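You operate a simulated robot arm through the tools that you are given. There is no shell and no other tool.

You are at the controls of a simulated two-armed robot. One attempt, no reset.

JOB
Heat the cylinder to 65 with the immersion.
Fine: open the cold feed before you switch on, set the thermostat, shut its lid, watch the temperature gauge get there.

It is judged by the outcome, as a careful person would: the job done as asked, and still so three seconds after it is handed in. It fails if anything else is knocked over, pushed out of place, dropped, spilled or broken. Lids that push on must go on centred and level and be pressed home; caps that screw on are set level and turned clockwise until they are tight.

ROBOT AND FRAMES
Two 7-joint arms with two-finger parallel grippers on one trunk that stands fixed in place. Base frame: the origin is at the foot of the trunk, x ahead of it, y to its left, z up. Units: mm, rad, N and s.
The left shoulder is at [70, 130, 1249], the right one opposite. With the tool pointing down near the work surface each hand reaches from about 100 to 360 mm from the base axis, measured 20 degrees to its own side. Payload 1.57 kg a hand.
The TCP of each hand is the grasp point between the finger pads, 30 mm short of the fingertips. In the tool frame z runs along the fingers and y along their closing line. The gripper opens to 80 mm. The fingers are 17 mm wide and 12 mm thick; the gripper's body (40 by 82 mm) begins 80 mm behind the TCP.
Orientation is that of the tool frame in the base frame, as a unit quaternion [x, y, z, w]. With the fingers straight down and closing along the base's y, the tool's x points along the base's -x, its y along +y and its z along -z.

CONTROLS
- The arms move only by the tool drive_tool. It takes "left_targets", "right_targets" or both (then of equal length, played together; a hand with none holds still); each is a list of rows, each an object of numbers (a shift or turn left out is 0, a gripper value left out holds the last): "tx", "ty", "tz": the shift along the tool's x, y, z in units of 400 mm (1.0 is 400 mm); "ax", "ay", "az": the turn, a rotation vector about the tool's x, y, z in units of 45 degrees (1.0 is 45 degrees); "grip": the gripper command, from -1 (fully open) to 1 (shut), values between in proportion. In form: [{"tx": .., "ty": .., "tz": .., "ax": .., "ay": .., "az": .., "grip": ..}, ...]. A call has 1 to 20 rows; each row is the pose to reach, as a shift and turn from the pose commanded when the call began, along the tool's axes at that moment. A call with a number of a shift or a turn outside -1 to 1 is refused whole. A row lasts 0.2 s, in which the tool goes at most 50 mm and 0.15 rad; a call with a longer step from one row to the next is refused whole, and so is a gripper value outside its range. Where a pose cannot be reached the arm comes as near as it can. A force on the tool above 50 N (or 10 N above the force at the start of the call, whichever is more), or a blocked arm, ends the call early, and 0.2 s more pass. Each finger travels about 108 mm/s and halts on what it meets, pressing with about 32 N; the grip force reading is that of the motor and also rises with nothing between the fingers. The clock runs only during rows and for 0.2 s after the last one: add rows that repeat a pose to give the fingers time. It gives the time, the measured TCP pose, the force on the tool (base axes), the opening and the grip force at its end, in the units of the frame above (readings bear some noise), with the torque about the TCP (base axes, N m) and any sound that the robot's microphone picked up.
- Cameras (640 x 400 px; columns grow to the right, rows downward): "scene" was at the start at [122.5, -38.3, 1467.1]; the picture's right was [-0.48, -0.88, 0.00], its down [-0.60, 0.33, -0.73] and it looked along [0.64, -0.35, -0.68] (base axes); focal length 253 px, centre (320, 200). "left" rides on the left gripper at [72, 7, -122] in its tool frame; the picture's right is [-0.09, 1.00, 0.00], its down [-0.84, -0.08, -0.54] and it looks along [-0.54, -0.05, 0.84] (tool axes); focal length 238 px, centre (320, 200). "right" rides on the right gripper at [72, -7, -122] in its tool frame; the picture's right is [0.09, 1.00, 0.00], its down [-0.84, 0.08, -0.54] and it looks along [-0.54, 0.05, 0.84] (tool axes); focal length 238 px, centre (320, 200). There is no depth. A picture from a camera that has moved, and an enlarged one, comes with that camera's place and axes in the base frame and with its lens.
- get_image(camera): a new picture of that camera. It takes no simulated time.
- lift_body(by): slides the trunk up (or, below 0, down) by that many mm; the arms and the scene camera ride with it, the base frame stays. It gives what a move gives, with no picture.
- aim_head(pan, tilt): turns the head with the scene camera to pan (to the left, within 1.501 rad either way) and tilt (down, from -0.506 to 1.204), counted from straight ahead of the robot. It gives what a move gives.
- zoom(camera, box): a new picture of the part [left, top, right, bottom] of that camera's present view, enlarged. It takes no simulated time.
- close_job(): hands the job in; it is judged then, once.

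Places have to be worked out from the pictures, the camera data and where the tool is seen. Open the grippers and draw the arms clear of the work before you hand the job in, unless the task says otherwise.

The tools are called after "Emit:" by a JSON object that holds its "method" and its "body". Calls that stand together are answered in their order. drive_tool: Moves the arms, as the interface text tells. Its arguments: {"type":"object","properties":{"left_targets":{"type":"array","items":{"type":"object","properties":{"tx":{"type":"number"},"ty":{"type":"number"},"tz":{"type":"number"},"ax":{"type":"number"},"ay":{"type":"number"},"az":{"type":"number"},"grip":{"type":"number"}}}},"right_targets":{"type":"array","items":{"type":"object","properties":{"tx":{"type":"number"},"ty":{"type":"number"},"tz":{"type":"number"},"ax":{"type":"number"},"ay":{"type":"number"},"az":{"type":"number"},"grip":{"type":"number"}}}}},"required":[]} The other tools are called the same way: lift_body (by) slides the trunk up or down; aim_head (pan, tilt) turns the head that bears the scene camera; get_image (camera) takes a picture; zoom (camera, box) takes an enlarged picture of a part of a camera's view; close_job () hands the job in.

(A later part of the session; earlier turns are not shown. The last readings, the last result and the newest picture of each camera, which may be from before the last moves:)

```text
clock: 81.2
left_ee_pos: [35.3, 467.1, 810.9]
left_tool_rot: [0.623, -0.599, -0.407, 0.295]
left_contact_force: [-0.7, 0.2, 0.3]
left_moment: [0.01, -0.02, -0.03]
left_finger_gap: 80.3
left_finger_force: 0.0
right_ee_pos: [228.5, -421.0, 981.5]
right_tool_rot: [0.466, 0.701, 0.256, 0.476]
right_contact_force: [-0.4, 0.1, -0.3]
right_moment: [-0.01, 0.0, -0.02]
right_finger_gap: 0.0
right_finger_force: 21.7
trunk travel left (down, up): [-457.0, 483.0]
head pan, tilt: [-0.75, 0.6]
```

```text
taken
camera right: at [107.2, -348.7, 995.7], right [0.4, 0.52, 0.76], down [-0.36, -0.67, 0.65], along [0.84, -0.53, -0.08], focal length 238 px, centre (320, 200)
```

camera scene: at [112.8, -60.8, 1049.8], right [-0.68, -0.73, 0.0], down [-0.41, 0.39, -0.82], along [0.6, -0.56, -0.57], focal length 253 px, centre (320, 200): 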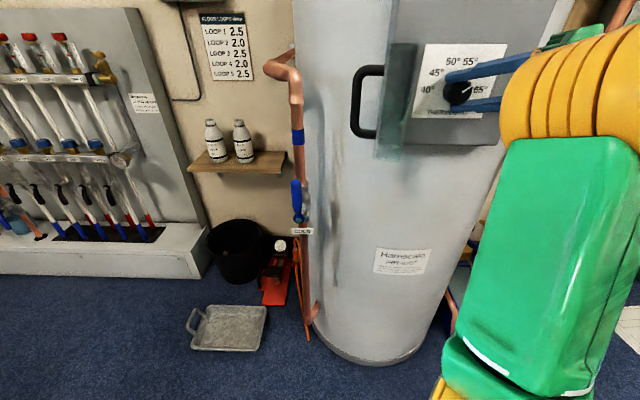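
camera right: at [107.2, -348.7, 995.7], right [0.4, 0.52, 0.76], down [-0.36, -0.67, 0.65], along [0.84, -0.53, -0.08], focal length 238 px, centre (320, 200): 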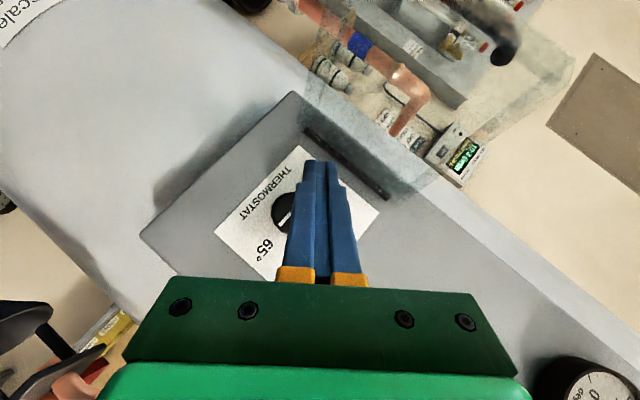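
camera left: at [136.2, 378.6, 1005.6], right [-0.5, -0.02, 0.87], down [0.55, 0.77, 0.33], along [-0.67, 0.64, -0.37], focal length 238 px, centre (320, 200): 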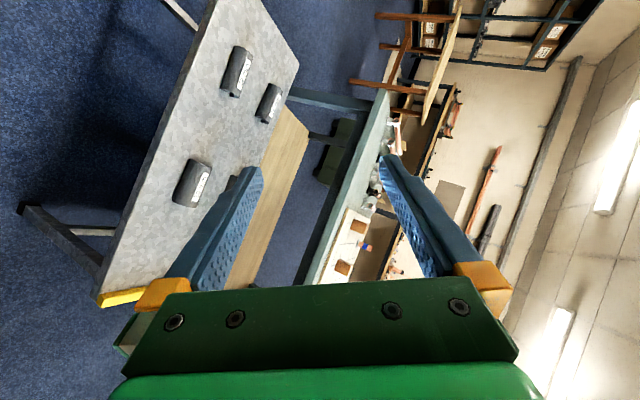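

Emit:
{"method": "drive_tool", "body": {"right_targets": [{"tx": -0.0005, "ty": 0.0005, "tz": -0.006, "ax": 0.128, "ay": 0.009, "az": -0.114}, {"tx": -0.001, "ty": 0.001, "tz": -0.012, "ax": 0.255, "ay": 0.018, "az": -0.228}, {"tx": -0.001, "ty": 0.002, "tz": -0.018, "ax": 0.383, "ay": 0.027, "az": -0.342}, {"tx": -0.002, "ty": 0.002, "tz": -0.023, "ax": 0.511, "ay": 0.035, "az": -0.457}, {"tx": -0.002, "ty": 0.003, "tz": -0.029, "ax": 0.639, "ay": 0.044, "az": -0.571}, {"tx": -0.003, "ty": 0.003, "tz": -0.035, "ax": 0.766, "ay": 0.053, "az": -0.685}, {"tx": -0.003, "ty": 0.004, "tz": -0.04, "ax": 0.894, "ay": 0.062, "az": -0.799}]}}

Emit:
{"method": "get_image", "body": {"camera": "right"}}

Emit:
{"method": "get_image", "body": {"camera": "scene"}}

```text
clock: 82.8
left_ee_pos: [35.8, 466.7, 810.6]
left_tool_rot: [0.624, -0.599, -0.407, 0.295]
left_contact_force: [0.5, -0.5, -0.9]
left_moment: [-0.01, -0.01, -0.01]
left_finger_gap: 79.8
left_finger_force: 0.1
right_ee_pos: [215.3, -419.0, 989.1]
right_tool_rot: [0.357, 0.863, -0.142, 0.327]
right_contact_force: [-0.3, 0.4, 0.4]
right_moment: [0.02, 0.01, -0.01]
right_finger_gap: 0.0
right_finger_force: 20.9
trunk travel left (down, up): [-457.0, 483.0]
head pan, tilt: [-0.75, 0.6]
```

```text
taken
camera right: at [115.8, -328.0, 1032.4], right [0.66, 0.75, -0.07], down [0.25, -0.12, 0.96], along [0.71, -0.65, -0.27], focal length 238 px, centre (320, 200)
```

right: 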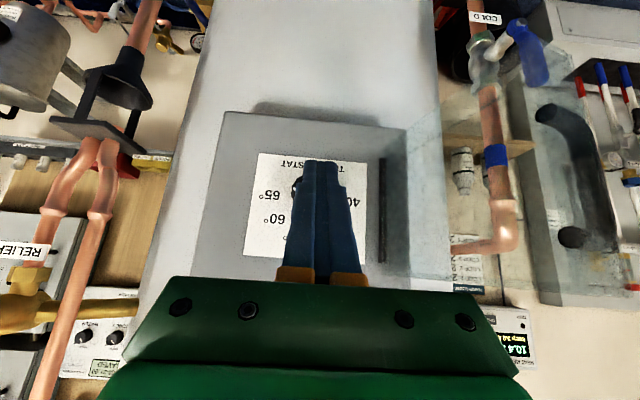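

```text
taken
camera scene: at [114.6, -58.5, 1049.9], right [-0.68, -0.73, 0.0], down [-0.41, 0.38, -0.83], along [0.6, -0.56, -0.56], focal length 253 px, centre (320, 200)
```

scene: 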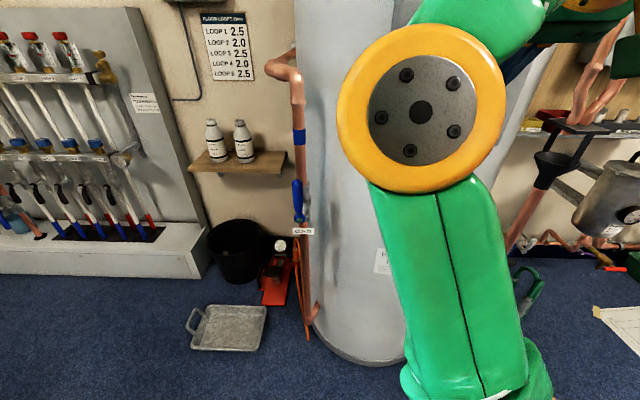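

The hand is upright again and the lid stands at about 98°. To reach over the lid and push it closed from its outer side, I'll raise the trunk 40 mm and pass above the lid's top edge.

Emit:
{"method": "lift_body", "body": {"by": 40}}

Emit:
{"method": "drive_tool", "body": {"right_targets": [{"tx": -0.028, "ty": 0.007, "tz": -0.044}, {"tx": -0.0565, "ty": 0.0147, "tz": -0.0873}, {"tx": -0.061, "ty": 0.097, "tz": -0.085, "ax": -0.096, "az": -0.108}, {"tx": -0.065, "ty": 0.18, "tz": -0.082, "ax": -0.193, "az": -0.215}, {"tx": -0.069, "ty": 0.263, "tz": -0.08, "ax": -0.289, "az": -0.323}, {"tx": -0.073, "ty": 0.3458, "tz": -0.0773, "ax": -0.385, "az": -0.431}]}}

Emit:
{"method": "get_image", "body": {"camera": "right"}}

```text
clock: 83.6
left_ee_pos: [35.6, 467.2, 850.4]
left_tool_rot: [0.624, -0.598, -0.407, 0.296]
left_contact_force: [0.3, 0.9, -0.5]
left_moment: [-0.01, 0.04, -0.02]
left_finger_gap: 79.9
left_finger_force: 0.1
right_ee_pos: [215.4, -420.9, 1030.7]
right_tool_rot: [0.358, 0.863, -0.142, 0.327]
right_contact_force: [-0.1, -0.4, 0.3]
right_moment: [-0.01, -0.01, 0.0]
right_finger_gap: 0.1
right_finger_force: 21.1
trunk travel left (down, up): [-497.0, 443.0]
head pan, tilt: [-0.75, 0.6]
```

```text
clock: 85.0
left_ee_pos: [35.9, 465.7, 850.3]
left_tool_rot: [0.623, -0.599, -0.407, 0.295]
left_contact_force: [-0.3, 1.0, 0.9]
left_moment: [0.05, 0.01, 0.01]
left_finger_gap: 80.0
left_finger_force: 0.0
right_ee_pos: [316.7, -323.2, 1070.7]
right_tool_rot: [0.154, 0.922, -0.063, 0.349]
right_contact_force: [-0.4, 0.1, 0.2]
right_moment: [0.02, 0.02, -0.04]
right_finger_gap: 0.0
right_finger_force: 21.2
trunk travel left (down, up): [-497.0, 443.0]
head pan, tilt: [-0.75, 0.6]
```

```text
taken
camera right: at [186.0, -284.5, 1114.1], right [0.26, 0.96, -0.07], down [0.28, -0.01, 0.96], along [0.92, -0.27, -0.27], focal length 238 px, centre (320, 200)
```

right: 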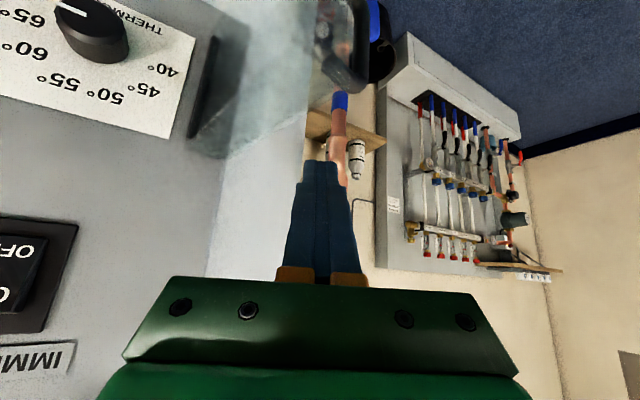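

I'm over the lid's outer side with no reach limits. I'll lower the fingers beside the outer face of the lid, behind the handle.

Emit:
{"method": "drive_tool", "body": {"right_targets": [{"tx": 0.034, "ty": -0.004, "tz": 0.049}, {"tx": 0.067, "ty": -0.007, "tz": 0.098}, {"tx": 0.101, "ty": -0.0107, "tz": 0.147}]}}

Emit:
{"method": "get_image", "body": {"camera": "right"}}

```text
clock: 85.8
left_ee_pos: [36.8, 465.7, 852.4]
left_tool_rot: [0.623, -0.599, -0.407, 0.295]
left_contact_force: [-0.2, -0.5, -0.2]
left_moment: [0.0, 0.0, 0.04]
left_finger_gap: 80.0
left_finger_force: 0.1
right_ee_pos: [321.5, -330.6, 999.8]
right_tool_rot: [0.154, 0.922, -0.063, 0.349]
right_contact_force: [0.6, 0.2, 0.0]
right_moment: [-0.01, 0.01, 0.0]
right_finger_gap: 0.0
right_finger_force: 20.8
trunk travel left (down, up): [-497.0, 443.0]
head pan, tilt: [-0.75, 0.6]
```

```text
taken
camera right: at [192.3, -292.3, 1043.4], right [0.26, 0.96, -0.07], down [0.28, -0.01, 0.96], along [0.92, -0.27, -0.27], focal length 238 px, centre (320, 200)
```

right: 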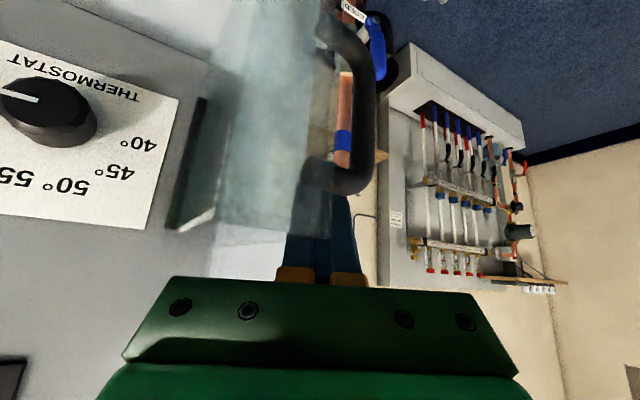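

The fingers are behind the lid's outer face. I'll push to the right along the lid's closing arc.

Emit:
{"method": "drive_tool", "body": {"right_targets": [{"tx": 0.0148, "ty": -0.045, "tz": -0.0126}, {"tx": 0.0452, "ty": -0.0728, "tz": -0.0392}, {"tx": 0.0757, "ty": -0.1178, "tz": -0.0658}, {"tx": 0.0967, "ty": -0.1715, "tz": -0.0839}]}}

Emit:
{"method": "get_image", "body": {"camera": "right"}}

```text
clock: 86.8
left_ee_pos: [35.5, 466.4, 852.6]
left_tool_rot: [0.624, -0.598, -0.407, 0.295]
left_contact_force: [-0.6, -0.5, 0.0]
left_moment: [0.0, 0.03, -0.03]
left_finger_gap: 80.1
left_finger_force: 0.0
right_ee_pos: [250.3, -380.3, 1000.0]
right_tool_rot: [0.155, 0.922, -0.064, 0.349]
right_contact_force: [-0.8, -0.3, -1.4]
right_moment: [0.03, -0.03, -0.01]
right_finger_gap: 0.0
right_finger_force: 21.4
trunk travel left (down, up): [-497.0, 443.0]
head pan, tilt: [-0.75, 0.6]
```

```text
taken
camera right: at [120.3, -341.4, 1043.3], right [0.26, 0.96, -0.07], down [0.28, -0.01, 0.96], along [0.92, -0.27, -0.27], focal length 238 px, centre (320, 200)
```

right: 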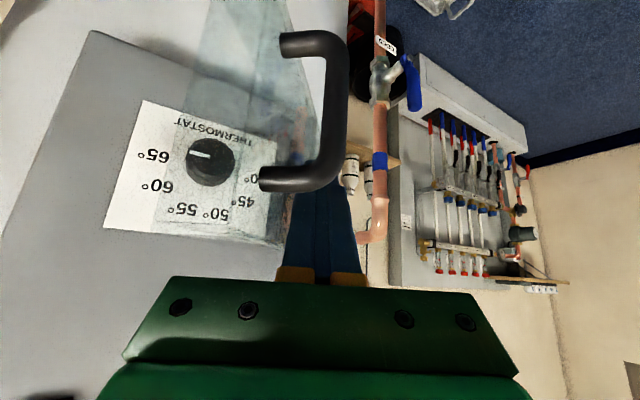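

The lid is following and is about half shut. I'll keep pushing along the arc.

Emit:
{"method": "drive_tool", "body": {"right_targets": [{"tx": 0.0128, "ty": -0.053, "tz": -0.0108}, {"tx": 0.0187, "ty": -0.1073, "tz": -0.0153}, {"tx": 0.0124, "ty": -0.1432, "tz": -0.0093}]}}

Emit:
{"method": "get_image", "body": {"camera": "right"}}

```text
clock: 87.6
left_ee_pos: [35.7, 466.5, 852.1]
left_tool_rot: [0.624, -0.598, -0.407, 0.295]
left_contact_force: [-0.5, 0.9, 0.8]
left_moment: [0.0, -0.02, -0.03]
left_finger_gap: 79.9
left_finger_force: 0.1
right_ee_pos: [225.0, -432.3, 999.6]
right_tool_rot: [0.156, 0.921, -0.064, 0.35]
right_contact_force: [-0.2, -0.3, -0.4]
right_moment: [0.0, -0.01, -0.01]
right_finger_gap: 0.2
right_finger_force: 21.2
trunk travel left (down, up): [-497.0, 443.0]
head pan, tilt: [-0.75, 0.6]
```

```text
taken
camera right: at [95.7, -392.6, 1042.9], right [0.26, 0.96, -0.07], down [0.28, -0.01, 0.96], along [0.92, -0.27, -0.27], focal length 238 px, centre (320, 200)
```

right: 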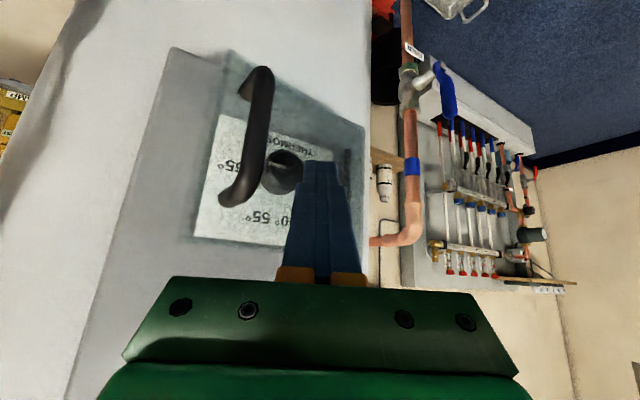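

The lid is almost shut. I'll back off, turn the fingers to face the panel squarely, and press the lid home near its handle side.

Emit:
{"method": "drive_tool", "body": {"right_targets": [{"tx": 0.0406, "ty": 0.0306, "tz": -0.0364, "ax": 0.096, "az": 0.108}, {"tx": 0.055, "ty": -0.006, "tz": -0.035, "ax": 0.193, "az": 0.215}, {"tx": 0.0692, "ty": -0.0434, "tz": -0.0342, "ax": 0.289, "az": 0.323}, {"tx": 0.0692, "ty": -0.0434, "tz": -0.0342, "ax": 0.385, "az": 0.431}]}}

Emit:
{"method": "get_image", "body": {"camera": "right"}}

```text
clock: 88.6
left_ee_pos: [35.9, 466.2, 850.9]
left_tool_rot: [0.624, -0.598, -0.407, 0.295]
left_contact_force: [-0.2, 0.5, 0.3]
left_moment: [-0.01, 0.02, 0.07]
left_finger_gap: 79.9
left_finger_force: 0.0
right_ee_pos: [192.1, -437.1, 991.8]
right_tool_rot: [0.358, 0.863, -0.142, 0.328]
right_contact_force: [2.3, 0.4, -0.1]
right_moment: [-0.01, -0.08, 0.07]
right_finger_gap: 0.0
right_finger_force: 21.3
trunk travel left (down, up): [-497.0, 443.0]
head pan, tilt: [-0.75, 0.6]
```

```text
taken
camera right: at [93.0, -345.1, 1035.0], right [0.66, 0.75, -0.07], down [0.25, -0.13, 0.96], along [0.71, -0.65, -0.27], focal length 238 px, centre (320, 200)
```

right: 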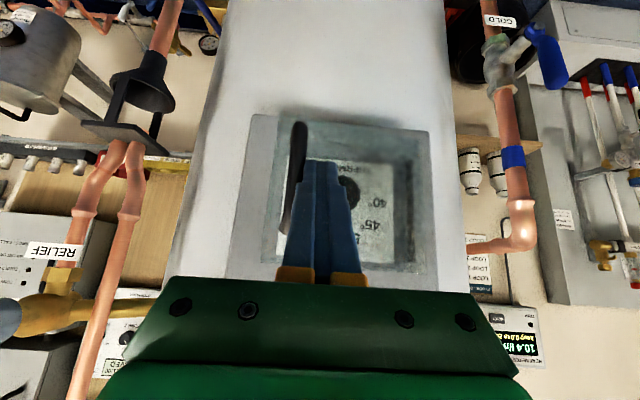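

The lid is still about 9° ajar. I'll press it in gradually at about 90 mm from the hinge, watching the force.

Emit:
{"method": "drive_tool", "body": {"right_targets": [{"tx": -0.0007, "ty": 0.015, "tz": 0.0004}, {"tx": -0.0286, "ty": 0.013, "tz": 0.0254}, {"tx": -0.0473, "ty": 0.0118, "tz": 0.042}, {"tx": -0.0603, "ty": 0.0108, "tz": 0.0537}]}}

Emit:
{"method": "get_image", "body": {"camera": "right"}}

```text
clock: 89.6
left_ee_pos: [35.3, 468.0, 851.8]
left_tool_rot: [0.624, -0.599, -0.407, 0.294]
left_contact_force: [0.4, -0.2, 0.3]
left_moment: [0.0, 0.02, 0.0]
left_finger_gap: 79.9
left_finger_force: 0.0
right_ee_pos: [218.5, -458.1, 992.1]
right_tool_rot: [0.358, 0.862, -0.142, 0.328]
right_contact_force: [0.6, 0.6, -0.4]
right_moment: [0.01, 0.0, 0.03]
right_finger_gap: 0.0
right_finger_force: 20.7
trunk travel left (down, up): [-497.0, 443.0]
head pan, tilt: [-0.75, 0.6]
```

```text
taken
camera right: at [117.5, -365.9, 1034.8], right [0.66, 0.75, -0.07], down [0.25, -0.12, 0.96], along [0.71, -0.65, -0.27], focal length 238 px, centre (320, 200)
```

right: 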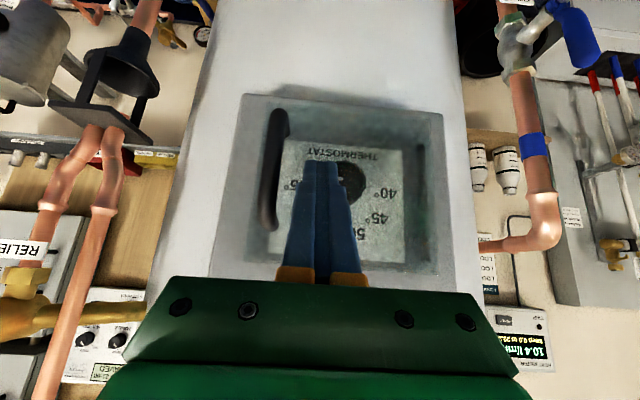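

Emit:
{"method": "drive_tool", "body": {"right_targets": [{"tx": -0.0075, "ty": -0.0005, "tz": 0.0067}, {"tx": -0.015, "ty": -0.001, "tz": 0.0133}]}}

```text
clock: 90.2
left_ee_pos: [32.0, 470.1, 848.4]
left_tool_rot: [0.624, -0.601, -0.404, 0.295]
left_contact_force: [1.0, -0.5, 0.1]
left_moment: [0.02, -0.01, 0.02]
left_finger_gap: 80.0
left_finger_force: 0.0
right_ee_pos: [217.3, -458.2, 994.1]
right_tool_rot: [0.359, 0.862, -0.142, 0.33]
right_contact_force: [-15.5, 17.0, -7.0]
right_moment: [0.42, 0.38, 0.03]
right_finger_gap: 0.0
right_finger_force: 21.3
trunk travel left (down, up): [-497.0, 443.0]
head pan, tilt: [-0.75, 0.6]
```

The force rose to 24 N with no further movement, so the lid is against the panel. One slightly firmer press, then I'll back off and check that it's flush.

Emit:
{"method": "drive_tool", "body": {"right_targets": [{"tx": -0.005, "ty": 0.0, "tz": 0.0045}, {"tx": -0.005, "ty": 0.0, "tz": 0.0045}, {"tx": 0.03, "ty": 0.002, "tz": -0.027}, {"tx": 0.09, "ty": 0.006, "tz": -0.08}]}}

Emit:
{"method": "get_image", "body": {"camera": "right"}}

Emit:
{"method": "zoom", "body": {"camera": "right", "box": [220, 80, 440, 260]}}

```text
clock: 91.2
left_ee_pos: [35.0, 467.7, 850.5]
left_tool_rot: [0.624, -0.599, -0.407, 0.295]
left_contact_force: [-0.1, -0.8, 0.5]
left_moment: [-0.01, -0.02, -0.03]
left_finger_gap: 79.7
left_finger_force: 0.1
right_ee_pos: [189.5, -426.4, 993.3]
right_tool_rot: [0.357, 0.862, -0.143, 0.329]
right_contact_force: [-1.4, 0.3, 0.7]
right_moment: [-0.01, 0.0, -0.04]
right_finger_gap: 0.1
right_finger_force: 20.9
trunk travel left (down, up): [-497.0, 443.0]
head pan, tilt: [-0.75, 0.6]
```

```text
taken
camera right: at [89.6, -333.2, 1035.4], right [0.66, 0.75, -0.07], down [0.24, -0.12, 0.96], along [0.71, -0.65, -0.26], focal length 238 px, centre (320, 200)
```

right: 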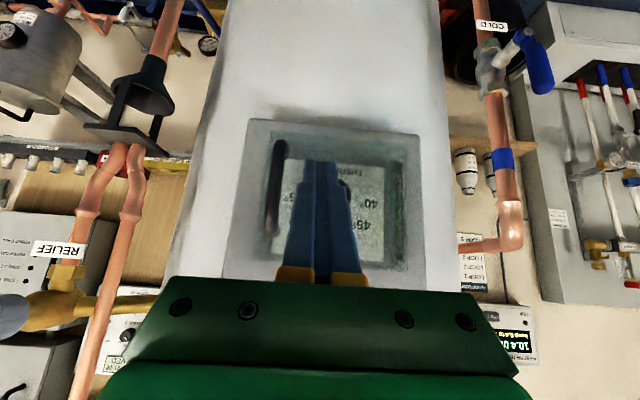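

```text
2.22 times, centred on (330, 170) of right
camera zoom: at [89.6, -333.2, 1035.4], right [0.66, 0.75, -0.07], down [0.24, -0.12, 0.96], along [0.71, -0.65, -0.26], focal length 530 px, centre (298, 267)
```

zoom: 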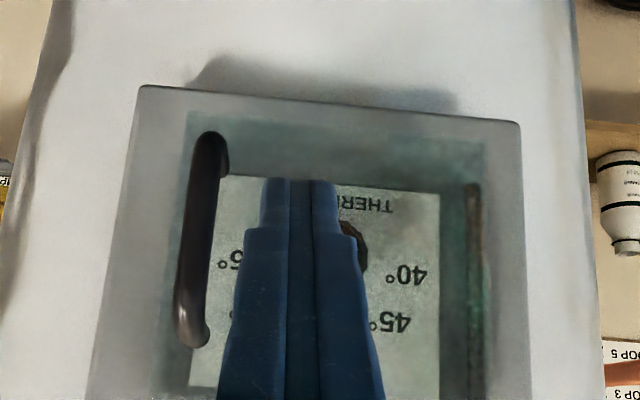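

The lid is shut flush and the handle is back at its closed position. Next is the switch. I'll raise the trunk 170 mm to bring the hand level with it; the fingertips stay about 50 mm in front of the panel.

Emit:
{"method": "lift_body", "body": {"by": 170}}

Emit:
{"method": "get_image", "body": {"camera": "right"}}

Emit:
{"method": "get_image", "body": {"camera": "scene"}}

```text
clock: 93.1
left_ee_pos: [36.0, 466.9, 1021.6]
left_tool_rot: [0.624, -0.598, -0.407, 0.295]
left_contact_force: [0.6, 0.2, -0.4]
left_moment: [-0.05, 0.02, 0.04]
left_finger_gap: 80.1
left_finger_force: 0.1
right_ee_pos: [192.9, -427.7, 1162.1]
right_tool_rot: [0.359, 0.862, -0.143, 0.328]
right_contact_force: [-0.2, 0.3, 0.4]
right_moment: [0.0, 0.0, 0.03]
right_finger_gap: 0.0
right_finger_force: 21.4
trunk travel left (down, up): [-667.0, 273.0]
head pan, tilt: [-0.75, 0.6]
```

```text
taken
camera right: at [91.5, -335.0, 1204.5], right [0.66, 0.75, -0.07], down [0.25, -0.13, 0.96], along [0.71, -0.65, -0.27], focal length 238 px, centre (320, 200)
```

right: 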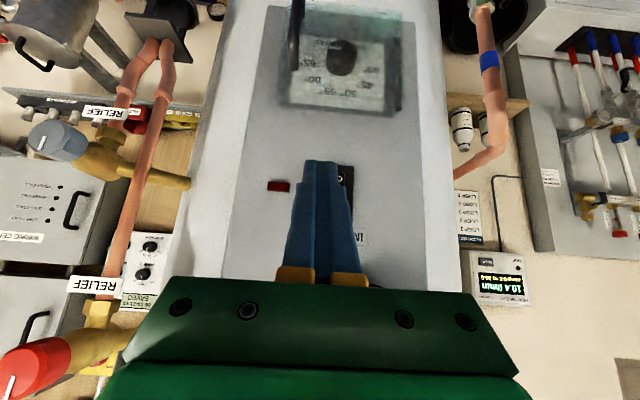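

```text
taken
camera scene: at [114.3, -58.8, 1259.9], right [-0.68, -0.73, 0.0], down [-0.41, 0.39, -0.83], along [0.6, -0.56, -0.56], focal length 253 px, centre (320, 200)
```

scene: 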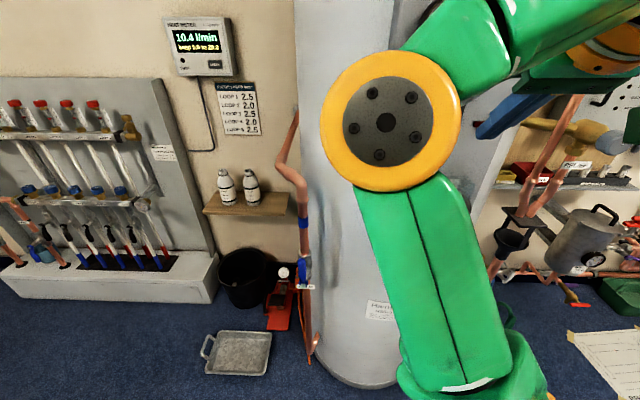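

I'll shift the hand right a little so the switch is visible beside the fingers, and measure it.

Emit:
{"method": "drive_tool", "body": {"right_targets": [{"ty": -0.06}, {"ty": -0.12}]}}

Emit:
{"method": "zoom", "body": {"camera": "right", "box": [260, 120, 460, 280]}}

```text
clock: 93.7
left_ee_pos: [34.5, 465.3, 1022.2]
left_tool_rot: [0.624, -0.599, -0.407, 0.294]
left_contact_force: [0.1, 0.5, 0.0]
left_moment: [0.03, 0.02, 0.03]
left_finger_gap: 80.2
left_finger_force: 0.2
right_ee_pos: [156.7, -462.4, 1162.0]
right_tool_rot: [0.358, 0.863, -0.142, 0.328]
right_contact_force: [-0.3, -0.3, -0.1]
right_moment: [0.04, -0.02, 0.01]
right_finger_gap: 0.0
right_finger_force: 21.2
trunk travel left (down, up): [-667.0, 273.0]
head pan, tilt: [-0.75, 0.6]
```

```text
2.50 times, centred on (360, 200) of right
camera zoom: at [56.3, -369.9, 1204.6], right [0.66, 0.75, -0.07], down [0.25, -0.13, 0.96], along [0.71, -0.65, -0.27], focal length 596 px, centre (220, 200)
```

zoom: 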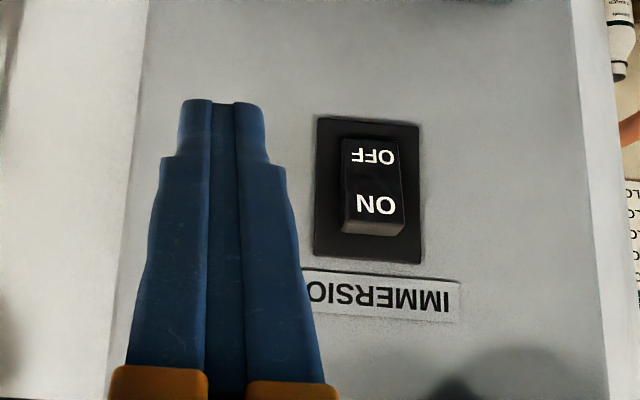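

The rocker's OFF end is pressed in and the ON end stands proud at about z 1145, 245 mm right of the nut. I'll bring the closed fingertips in front of the ON end.

Emit:
{"method": "drive_tool", "body": {"right_targets": [{"tx": -0.004, "ty": 0.088, "tz": 0.0025}, {"tx": -0.0083, "ty": 0.1768, "tz": 0.005}, {"tx": -0.0548, "ty": 0.1735, "tz": 0.0467}, {"tx": -0.0828, "ty": 0.1716, "tz": 0.0717}]}}

Emit:
{"method": "get_image", "body": {"camera": "right"}}

Emit:
{"method": "zoom", "body": {"camera": "scene", "box": [420, 0, 640, 200]}}

```text
clock: 94.7
left_ee_pos: [36.3, 465.8, 1021.9]
left_tool_rot: [0.624, -0.598, -0.407, 0.295]
left_contact_force: [1.0, -0.1, -0.3]
left_moment: [-0.01, -0.03, -0.01]
left_finger_gap: 79.8
left_finger_force: 0.0
right_ee_pos: [237.3, -443.6, 1162.9]
right_tool_rot: [0.358, 0.863, -0.141, 0.328]
right_contact_force: [0.2, 0.0, -0.9]
right_moment: [0.02, -0.02, -0.02]
right_finger_gap: 0.0
right_finger_force: 22.0
trunk travel left (down, up): [-667.0, 273.0]
head pan, tilt: [-0.75, 0.6]
```

```text
taken
camera right: at [137.6, -351.7, 1205.4], right [0.66, 0.75, -0.07], down [0.25, -0.13, 0.96], along [0.71, -0.65, -0.27], focal length 238 px, centre (320, 200)
```

right: 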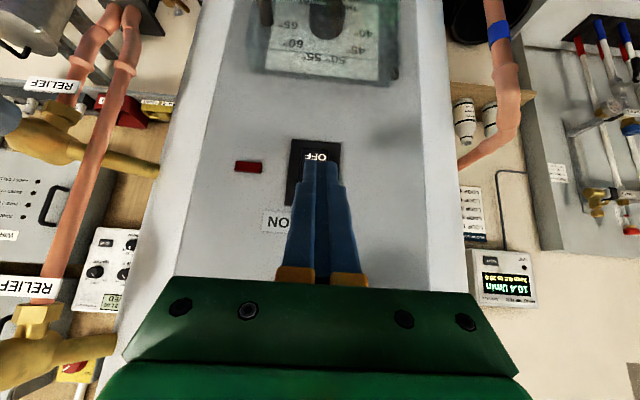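

```text
2.00 times, centred on (530, 100) of scene
camera zoom: at [114.5, -59.2, 1259.9], right [-0.68, -0.73, 0.0], down [-0.41, 0.39, -0.82], along [0.6, -0.56, -0.57], focal length 506 px, centre (-100, 400)
```

zoom: 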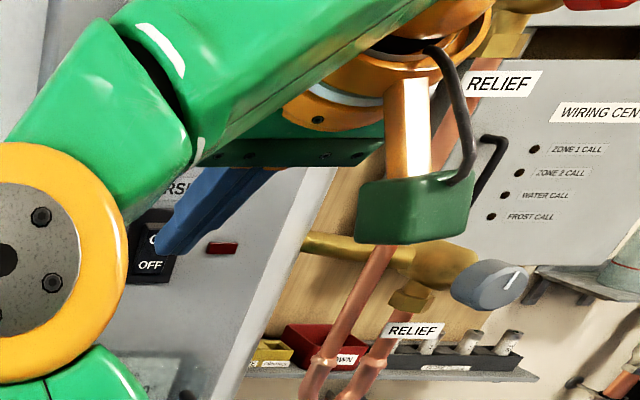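

Emit:
{"method": "drive_tool", "body": {"right_targets": [{"tx": -0.0093, "ty": -0.0007, "tz": 0.0083}, {"tx": -0.0186, "ty": -0.0013, "tz": 0.0167}]}}

Emit:
{"method": "get_image", "body": {"camera": "right"}}

```text
clock: 95.3
left_ee_pos: [35.1, 466.0, 1021.1]
left_tool_rot: [0.623, -0.598, -0.407, 0.296]
left_contact_force: [0.1, -1.0, -0.5]
left_moment: [-0.01, 0.01, 0.01]
left_finger_gap: 79.7
left_finger_force: 0.1
right_ee_pos: [244.0, -451.6, 1162.5]
right_tool_rot: [0.359, 0.862, -0.142, 0.327]
right_contact_force: [0.2, 0.3, -0.2]
right_moment: [0.0, -0.03, 0.0]
right_finger_gap: 0.2
right_finger_force: 21.3
trunk travel left (down, up): [-667.0, 273.0]
head pan, tilt: [-0.75, 0.6]
```

```text
taken
camera right: at [144.2, -359.7, 1204.8], right [0.66, 0.75, -0.07], down [0.25, -0.13, 0.96], along [0.71, -0.65, -0.27], focal length 238 px, centre (320, 200)
```

right: 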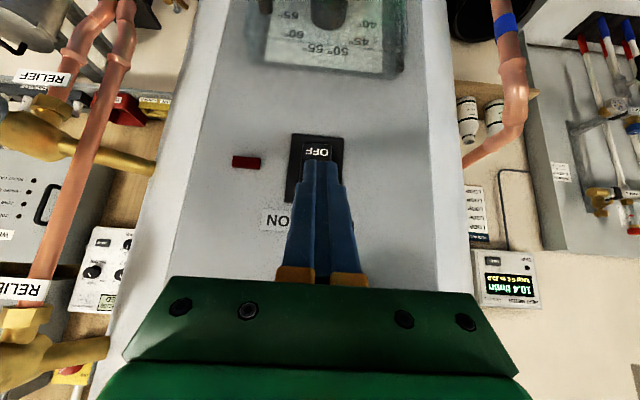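

Emit:
{"method": "drive_tool", "body": {"right_targets": [{"tx": -0.0075, "ty": -0.0005, "tz": 0.0067}, {"tx": -0.015, "ty": -0.001, "tz": 0.0133}]}}

```text
clock: 95.9
left_ee_pos: [35.0, 466.8, 1020.5]
left_tool_rot: [0.623, -0.599, -0.407, 0.295]
left_contact_force: [-0.2, 1.4, 0.4]
left_moment: [0.03, 0.01, 0.03]
left_finger_gap: 79.9
left_finger_force: 0.1
right_ee_pos: [248.2, -456.6, 1162.3]
right_tool_rot: [0.357, 0.863, -0.141, 0.328]
right_contact_force: [-1.5, 1.4, 0.3]
right_moment: [0.02, 0.03, -0.01]
right_finger_gap: 0.0
right_finger_force: 21.4
trunk travel left (down, up): [-667.0, 273.0]
head pan, tilt: [-0.75, 0.6]
```

Contact with the rocker has begun at 2 N. I'll press on in small steps.

Emit:
{"method": "drive_tool", "body": {"right_targets": [{"tx": -0.0075, "ty": -0.0005, "tz": 0.0067}, {"tx": -0.013, "ty": -0.0009, "tz": 0.0117}]}}

Emit:
{"method": "get_image", "body": {"camera": "right"}}

```text
clock: 96.5
left_ee_pos: [35.0, 467.6, 1020.4]
left_tool_rot: [0.624, -0.599, -0.407, 0.295]
left_contact_force: [1.0, -0.1, -0.1]
left_moment: [-0.03, -0.02, 0.0]
left_finger_gap: 79.9
left_finger_force: 0.0
right_ee_pos: [252.3, -460.8, 1163.4]
right_tool_rot: [0.357, 0.863, -0.142, 0.329]
right_contact_force: [-2.6, 2.0, 2.3]
right_moment: [0.0, -0.03, 0.03]
right_finger_gap: 0.1
right_finger_force: 21.3
trunk travel left (down, up): [-667.0, 273.0]
head pan, tilt: [-0.75, 0.6]
```

```text
taken
camera right: at [152.6, -369.1, 1206.2], right [0.66, 0.75, -0.07], down [0.24, -0.12, 0.96], along [0.71, -0.65, -0.26], focal length 238 px, centre (320, 200)
```

right: 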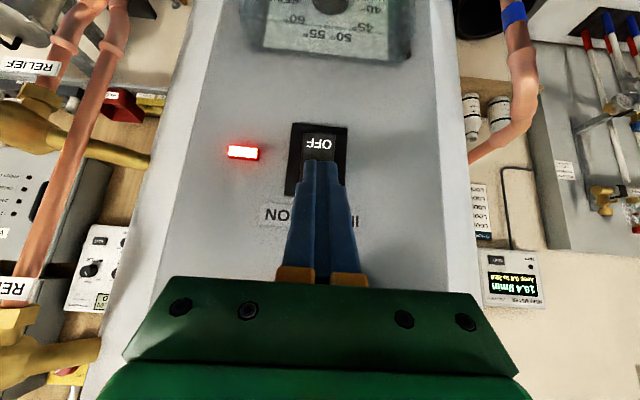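

The red neon has lit, so the immersion is on. I'll press 3 mm more to seat the rocker, then back away.

Emit:
{"method": "drive_tool", "body": {"right_targets": [{"tx": -0.0056, "ty": -0.0004, "tz": 0.005}, {"tx": 0.02, "ty": 0.001, "tz": -0.018}, {"tx": 0.075, "ty": 0.005, "tz": -0.067}, {"tx": 0.13, "ty": 0.009, "tz": -0.117}]}}

Emit:
{"method": "get_image", "body": {"camera": "right"}}

```text
clock: 97.5
left_ee_pos: [35.0, 466.6, 1021.2]
left_tool_rot: [0.624, -0.599, -0.406, 0.295]
left_contact_force: [-0.5, 0.0, 0.1]
left_moment: [-0.02, 0.02, -0.02]
left_finger_gap: 79.9
left_finger_force: 0.0
right_ee_pos: [206.7, -411.4, 1163.0]
right_tool_rot: [0.358, 0.862, -0.142, 0.328]
right_contact_force: [-0.7, 1.3, 0.8]
right_moment: [0.0, -0.02, 0.02]
right_finger_gap: 0.0
right_finger_force: 21.5
trunk travel left (down, up): [-667.0, 273.0]
head pan, tilt: [-0.75, 0.6]
```

```text
taken
camera right: at [106.5, -318.3, 1205.5], right [0.66, 0.75, -0.07], down [0.25, -0.12, 0.96], along [0.71, -0.65, -0.27], focal length 238 px, centre (320, 200)
```

right: 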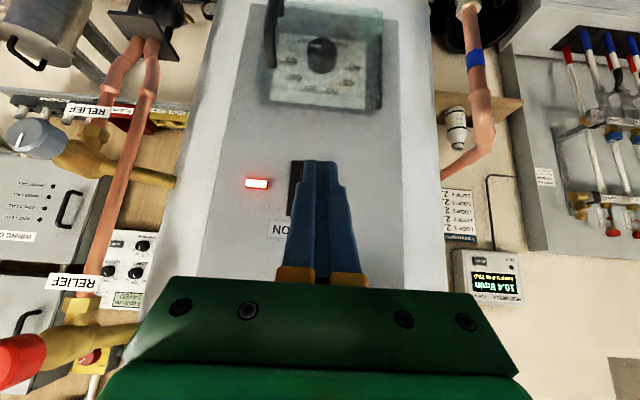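

Emit:
{"method": "aim_head", "body": {"pan": -0.8, "tilt": 0.25}}

Emit:
{"method": "get_image", "body": {"camera": "scene"}}

```text
clock: 98.4
left_ee_pos: [34.9, 465.8, 1020.1]
left_tool_rot: [0.624, -0.599, -0.407, 0.295]
left_contact_force: [-0.9, 0.2, -0.6]
left_moment: [0.01, -0.02, -0.01]
left_finger_gap: 79.9
left_finger_force: 0.0
right_ee_pos: [208.2, -411.3, 1162.5]
right_tool_rot: [0.358, 0.863, -0.142, 0.327]
right_contact_force: [-0.8, 0.0, 1.4]
right_moment: [-0.01, 0.01, 0.01]
right_finger_gap: 0.0
right_finger_force: 22.0
trunk travel left (down, up): [-667.0, 273.0]
head pan, tilt: [-0.799, 0.25]
```

```text
taken
camera scene: at [114.8, -65.6, 1292.1], right [-0.72, -0.7, 0.0], down [-0.17, 0.18, -0.97], along [0.68, -0.69, -0.25], focal length 253 px, centre (320, 200)
```

scene: 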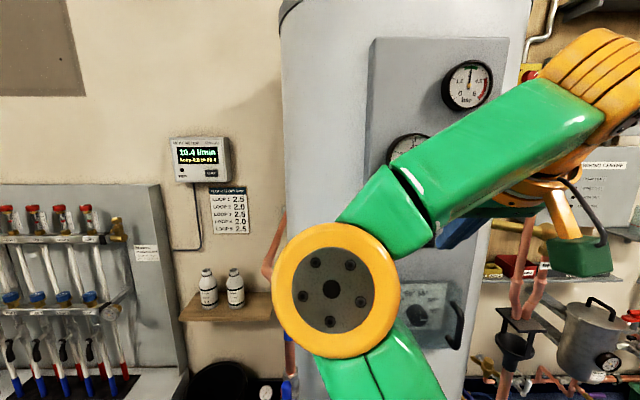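

The forearm hides part of the temperature gauge. I'll withdraw the right arm from the panel by the reverse of the route that worked: first to pointing down at the left of the panel, then out ahead.

Emit:
{"method": "drive_tool", "body": {"right_targets": [{"tx": 0.021, "ty": 0.039, "tz": 0.031, "ay": 0.155}, {"tx": 0.043, "ty": 0.077, "tz": 0.063, "ay": 0.309}, {"tx": 0.064, "ty": 0.116, "tz": 0.094, "ay": 0.464}, {"tx": 0.085, "ty": 0.155, "tz": 0.126, "ay": 0.618}, {"tx": 0.106, "ty": 0.193, "tz": 0.157, "ay": 0.773}, {"tx": 0.1275, "ty": 0.232, "tz": 0.1885, "ay": 0.927}]}}

Emit:
{"method": "get_image", "body": {"camera": "scene"}}

```text
clock: 99.8
left_ee_pos: [36.0, 465.7, 1021.3]
left_tool_rot: [0.623, -0.599, -0.407, 0.295]
left_contact_force: [0.7, 0.4, -0.1]
left_moment: [-0.02, -0.01, -0.01]
left_finger_gap: 80.1
left_finger_force: 0.0
right_ee_pos: [282.4, -354.6, 1070.1]
right_tool_rot: [0.385, 0.923, -0.005, -0.002]
right_contact_force: [0.1, -0.4, -0.6]
right_moment: [-0.01, 0.03, 0.01]
right_finger_gap: 0.1
right_finger_force: 21.2
trunk travel left (down, up): [-667.0, 273.0]
head pan, tilt: [-0.799, 0.25]
```

```text
taken
camera scene: at [115.5, -65.9, 1292.1], right [-0.72, -0.7, 0.0], down [-0.17, 0.18, -0.97], along [0.68, -0.69, -0.25], focal length 253 px, centre (320, 200)
```

scene: 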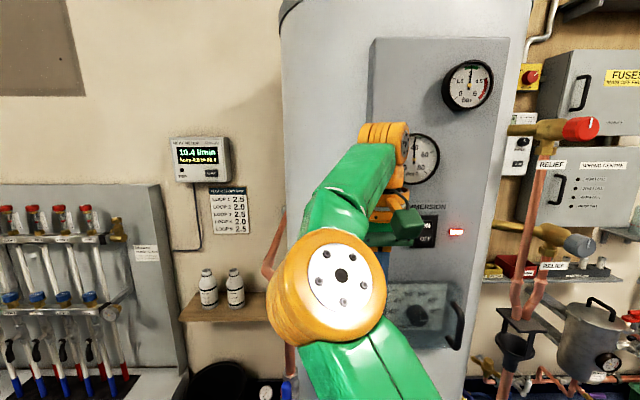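

Emit:
{"method": "drive_tool", "body": {"right_targets": [{"tx": 0.008, "ty": 0.06, "tz": 0.001, "az": -0.165}, {"tx": 0.016, "ty": 0.12, "tz": 0.002, "az": -0.33}, {"tx": 0.025, "ty": 0.18, "tz": 0.004, "az": -0.5}, {"tx": 0.033, "ty": 0.24, "tz": 0.005, "az": -0.665}, {"tx": 0.041, "ty": 0.3, "tz": 0.006, "az": -0.83}, {"tx": 0.049, "ty": 0.359, "tz": 0.0075, "az": -1.0}]}}

Emit:
{"method": "get_image", "body": {"camera": "scene"}}

Emit:
{"method": "zoom", "body": {"camera": "scene", "box": [360, 40, 520, 360]}}

```text
clock: 101.2
left_ee_pos: [36.0, 465.9, 1020.4]
left_tool_rot: [0.623, -0.599, -0.408, 0.295]
left_contact_force: [0.7, -0.9, 0.3]
left_moment: [-0.03, -0.03, -0.01]
left_finger_gap: 79.9
left_finger_force: 0.0
right_ee_pos: [369.6, -238.1, 1066.9]
right_tool_rot: [0.002, 1.0, -0.004, -0.002]
right_contact_force: [0.2, 0.8, 0.7]
right_moment: [-0.02, 0.01, -0.02]
right_finger_gap: 0.0
right_finger_force: 21.6
trunk travel left (down, up): [-667.0, 273.0]
head pan, tilt: [-0.799, 0.25]
```

```text
taken
camera scene: at [115.2, -64.9, 1292.2], right [-0.72, -0.7, 0.0], down [-0.17, 0.18, -0.97], along [0.68, -0.69, -0.25], focal length 253 px, centre (320, 200)
```

scene: 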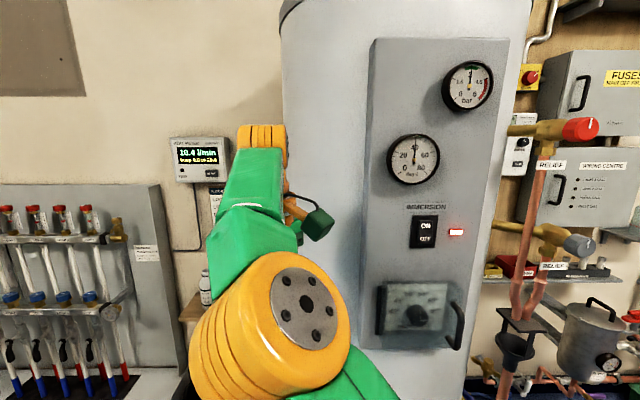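

```text
1.25 times, centred on (440, 200) of scene
camera zoom: at [115.2, -64.9, 1292.2], right [-0.72, -0.7, 0.0], down [-0.17, 0.18, -0.97], along [0.68, -0.69, -0.25], focal length 316 px, centre (170, 200)
```

zoom: 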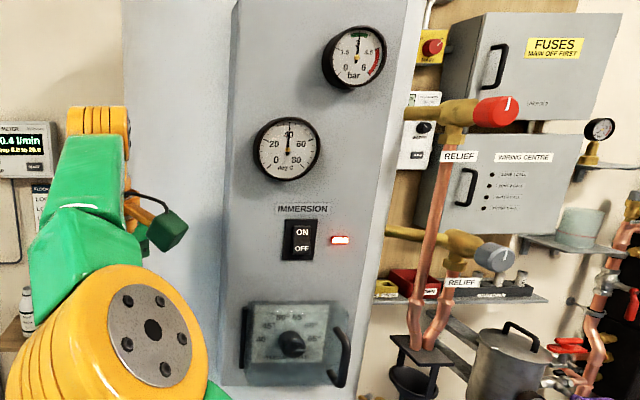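

The panel is in clear view: the neon is lit, the lid is shut and the gauges are visible. I'll zoom in on the dial, switch and gauge.

Emit:
{"method": "zoom", "body": {"camera": "scene", "box": [375, 120, 455, 200]}}

Emit:
{"method": "zoom", "body": {"camera": "scene", "box": [370, 265, 480, 365]}}

Emit:
{"method": "zoom", "body": {"camera": "scene", "box": [395, 195, 475, 260]}}

Emit:
{"method": "zoom", "body": {"camera": "scene", "box": [500, 40, 640, 300]}}

```text
5.00 times, centred on (415, 160) of scene
camera zoom: at [115.2, -64.9, 1292.2], right [-0.72, -0.7, 0.0], down [-0.17, 0.18, -0.97], along [0.68, -0.69, -0.25], focal length 1266 px, centre (-155, 400)
```

zoom: 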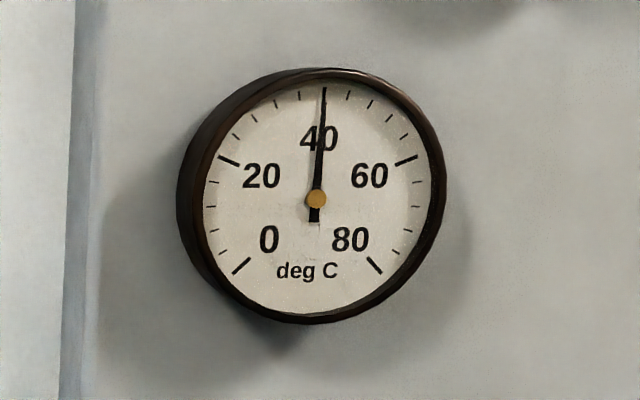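

```text
4.00 times, centred on (425, 315) of scene
camera zoom: at [115.2, -64.9, 1292.2], right [-0.72, -0.7, 0.0], down [-0.17, 0.18, -0.97], along [0.68, -0.69, -0.25], focal length 1012 px, centre (-100, -260)
```

zoom: 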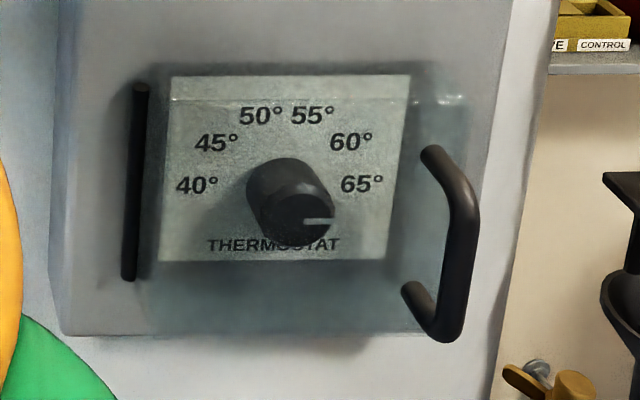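

```text
6.15 times, centred on (435, 228) of scene
camera zoom: at [115.2, -64.9, 1292.2], right [-0.72, -0.7, 0.0], down [-0.17, 0.18, -0.97], along [0.68, -0.69, -0.25], focal length 1558 px, centre (-388, 31)
```

zoom: 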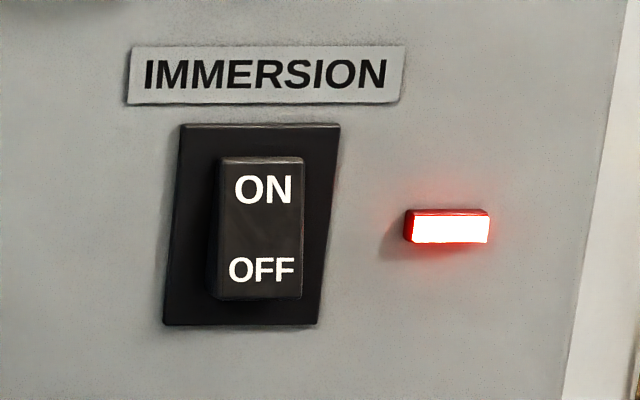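

```text
1.54 times, centred on (570, 170) of scene
camera zoom: at [115.2, -64.9, 1292.2], right [-0.72, -0.7, 0.0], down [-0.17, 0.18, -0.97], along [0.68, -0.69, -0.25], focal length 389 px, centre (-65, 246)
```

zoom: 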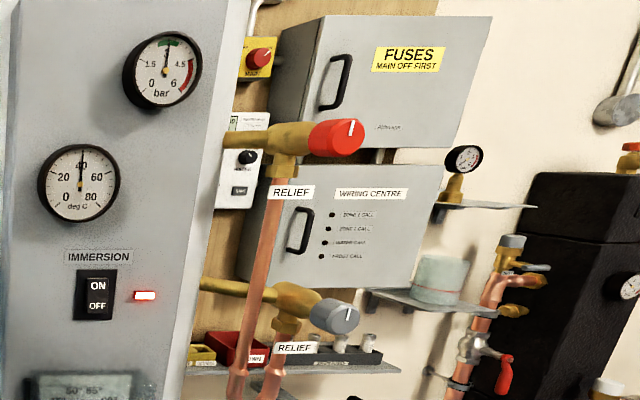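

The gauge reads about 41 and the neon is lit, with the dial at 65 and the lid shut. Now I'll let time pass and watch the gauge.

Emit:
{"method": "drive_tool", "body": {"right_targets": [{}, {}, {}, {}, {}, {}, {}, {}, {}, {}, {}, {}, {}, {}, {}, {}, {}, {}, {}, {}]}}

Emit:
{"method": "zoom", "body": {"camera": "scene", "box": [375, 120, 455, 200]}}

```text
clock: 105.4
left_ee_pos: [35.7, 467.3, 1021.0]
left_tool_rot: [0.624, -0.6, -0.406, 0.294]
left_contact_force: [0.5, 0.4, -0.7]
left_moment: [-0.01, -0.03, -0.01]
left_finger_gap: 80.0
left_finger_force: 0.1
right_ee_pos: [369.5, -239.8, 1067.9]
right_tool_rot: [0.003, 1.0, -0.005, -0.003]
right_contact_force: [0.3, 0.2, 0.0]
right_moment: [0.01, 0.04, -0.01]
right_finger_gap: 0.2
right_finger_force: 20.5
trunk travel left (down, up): [-667.0, 273.0]
head pan, tilt: [-0.799, 0.25]
```

```text
5.00 times, centred on (415, 160) of scene
camera zoom: at [114.8, -65.4, 1292.2], right [-0.72, -0.7, 0.0], down [-0.17, 0.18, -0.97], along [0.68, -0.69, -0.25], focal length 1266 px, centre (-155, 400)
```

zoom: 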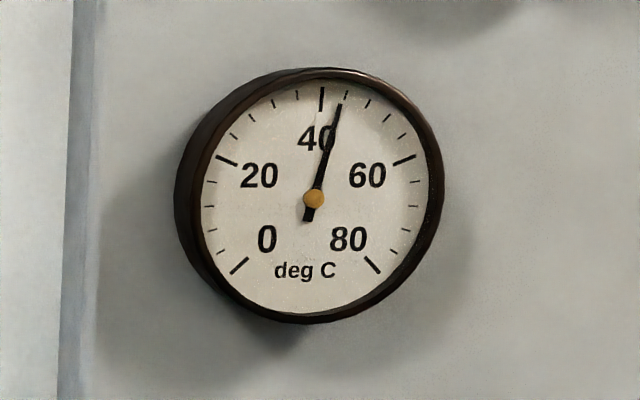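

It's rising at about 0.75 degrees per second. While it heats, I'll open the right gripper and draw the arm further back from the cylinder.

Emit:
{"method": "drive_tool", "body": {"right_targets": [{"tx": -0.03, "ty": 0.06, "tz": 0.033, "grip": -1}, {"tx": -0.06, "ty": 0.12, "tz": 0.067, "grip": -1}, {"tx": -0.09, "ty": 0.18, "tz": 0.1, "grip": -1}, {"tx": -0.12, "ty": 0.24, "tz": 0.134, "grip": -1}, {"tx": -0.15, "ty": 0.3, "tz": 0.1675, "grip": -1}, {"tx": -0.15, "ty": 0.3, "tz": 0.1675, "grip": -1}, {"tx": -0.15, "ty": 0.3, "tz": 0.1675, "grip": -1}, {"tx": -0.15, "ty": 0.3, "tz": 0.1675, "grip": -1}, {"tx": -0.15, "ty": 0.3, "tz": 0.1675, "grip": -1}, {"tx": -0.15, "ty": 0.3, "tz": 0.1675, "grip": -1}, {"tx": -0.15, "ty": 0.3, "tz": 0.1675, "grip": -1}, {"tx": -0.15, "ty": 0.3, "tz": 0.1675, "grip": -1}, {"tx": -0.15, "ty": 0.3, "tz": 0.1675, "grip": -1}, {"tx": -0.15, "ty": 0.3, "tz": 0.1675, "grip": -1}, {"tx": -0.15, "ty": 0.3, "tz": 0.1675, "grip": -1}, {"tx": -0.15, "ty": 0.3, "tz": 0.1675, "grip": -1}]}}

Emit:
{"method": "get_image", "body": {"camera": "scene"}}

Emit:
{"method": "zoom", "body": {"camera": "scene", "box": [375, 120, 455, 200]}}

```text
clock: 108.8
left_ee_pos: [35.4, 466.8, 1021.4]
left_tool_rot: [0.624, -0.599, -0.406, 0.295]
left_contact_force: [-0.3, -0.1, -0.9]
left_moment: [0.0, -0.02, 0.0]
left_finger_gap: 80.0
left_finger_force: 0.0
right_ee_pos: [429.5, -120.1, 998.3]
right_tool_rot: [0.001, 1.0, -0.004, -0.003]
right_contact_force: [-1.6, -0.4, -0.4]
right_moment: [0.04, 0.04, -0.02]
right_finger_gap: 79.7
right_finger_force: 0.1
trunk travel left (down, up): [-667.0, 273.0]
head pan, tilt: [-0.799, 0.25]
```

```text
taken
camera scene: at [114.8, -65.4, 1292.2], right [-0.72, -0.7, 0.0], down [-0.17, 0.18, -0.97], along [0.68, -0.69, -0.25], focal length 253 px, centre (320, 200)
```

scene: 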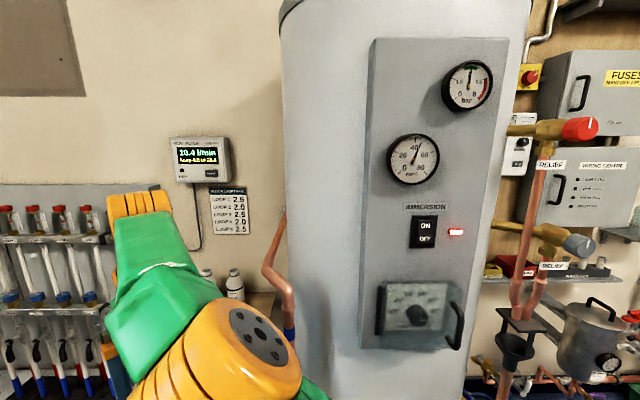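

```text
5.00 times, centred on (415, 160) of scene
camera zoom: at [114.8, -65.4, 1292.2], right [-0.72, -0.7, 0.0], down [-0.17, 0.18, -0.97], along [0.68, -0.69, -0.25], focal length 1266 px, centre (-155, 400)
```

zoom: 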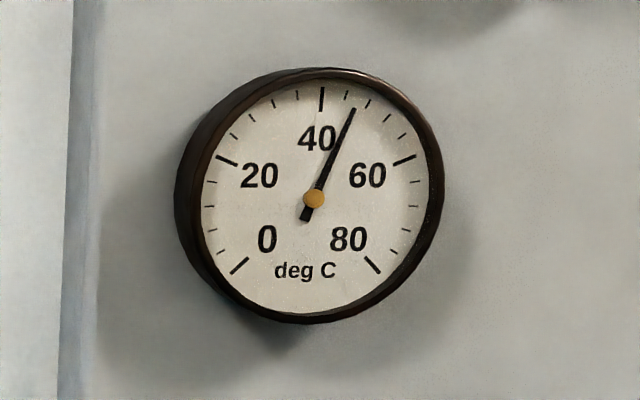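

Emit:
{"method": "drive_tool", "body": {"right_targets": [{}, {}, {}, {}, {}, {}, {}, {}, {}, {}, {}, {}, {}, {}, {}, {}, {}, {}, {}, {}]}}

Emit:
{"method": "drive_tool", "body": {"right_targets": [{}, {}, {}, {}, {}, {}, {}, {}, {}, {}, {}, {}, {}, {}, {}, {}, {}, {}, {}, {}]}}

Emit:
{"method": "zoom", "body": {"camera": "scene", "box": [375, 120, 455, 200]}}

```text
clock: 113.0
left_ee_pos: [35.0, 467.3, 1022.3]
left_tool_rot: [0.624, -0.6, -0.406, 0.294]
left_contact_force: [0.0, -1.2, -0.2]
left_moment: [-0.03, -0.04, 0.02]
left_finger_gap: 79.9
left_finger_force: 0.1
right_ee_pos: [429.5, -120.1, 999.0]
right_tool_rot: [0.002, 1.0, -0.004, -0.003]
right_contact_force: [0.3, 0.2, 0.7]
right_moment: [-0.02, -0.03, 0.02]
right_finger_gap: 79.9
right_finger_force: 0.0
trunk travel left (down, up): [-667.0, 273.0]
head pan, tilt: [-0.799, 0.25]
```

```text
clock: 117.2
left_ee_pos: [35.0, 466.7, 1021.1]
left_tool_rot: [0.624, -0.599, -0.406, 0.295]
left_contact_force: [0.4, 0.1, -0.4]
left_moment: [-0.03, 0.0, -0.03]
left_finger_gap: 80.0
left_finger_force: 0.0
right_ee_pos: [429.6, -120.1, 997.4]
right_tool_rot: [0.002, 1.0, -0.004, -0.002]
right_contact_force: [0.2, 1.0, 0.3]
right_moment: [-0.02, 0.01, 0.0]
right_finger_gap: 79.9
right_finger_force: 0.1
trunk travel left (down, up): [-667.0, 273.0]
head pan, tilt: [-0.799, 0.25]
```

```text
5.00 times, centred on (415, 160) of scene
camera zoom: at [114.8, -65.4, 1292.2], right [-0.72, -0.7, 0.0], down [-0.17, 0.18, -0.97], along [0.68, -0.69, -0.25], focal length 1266 px, centre (-155, 400)
```

zoom: 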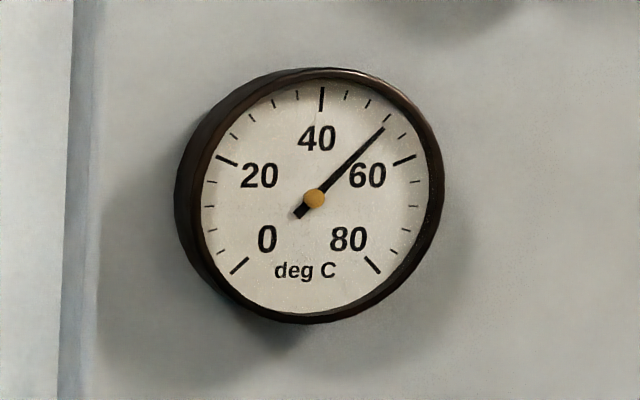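

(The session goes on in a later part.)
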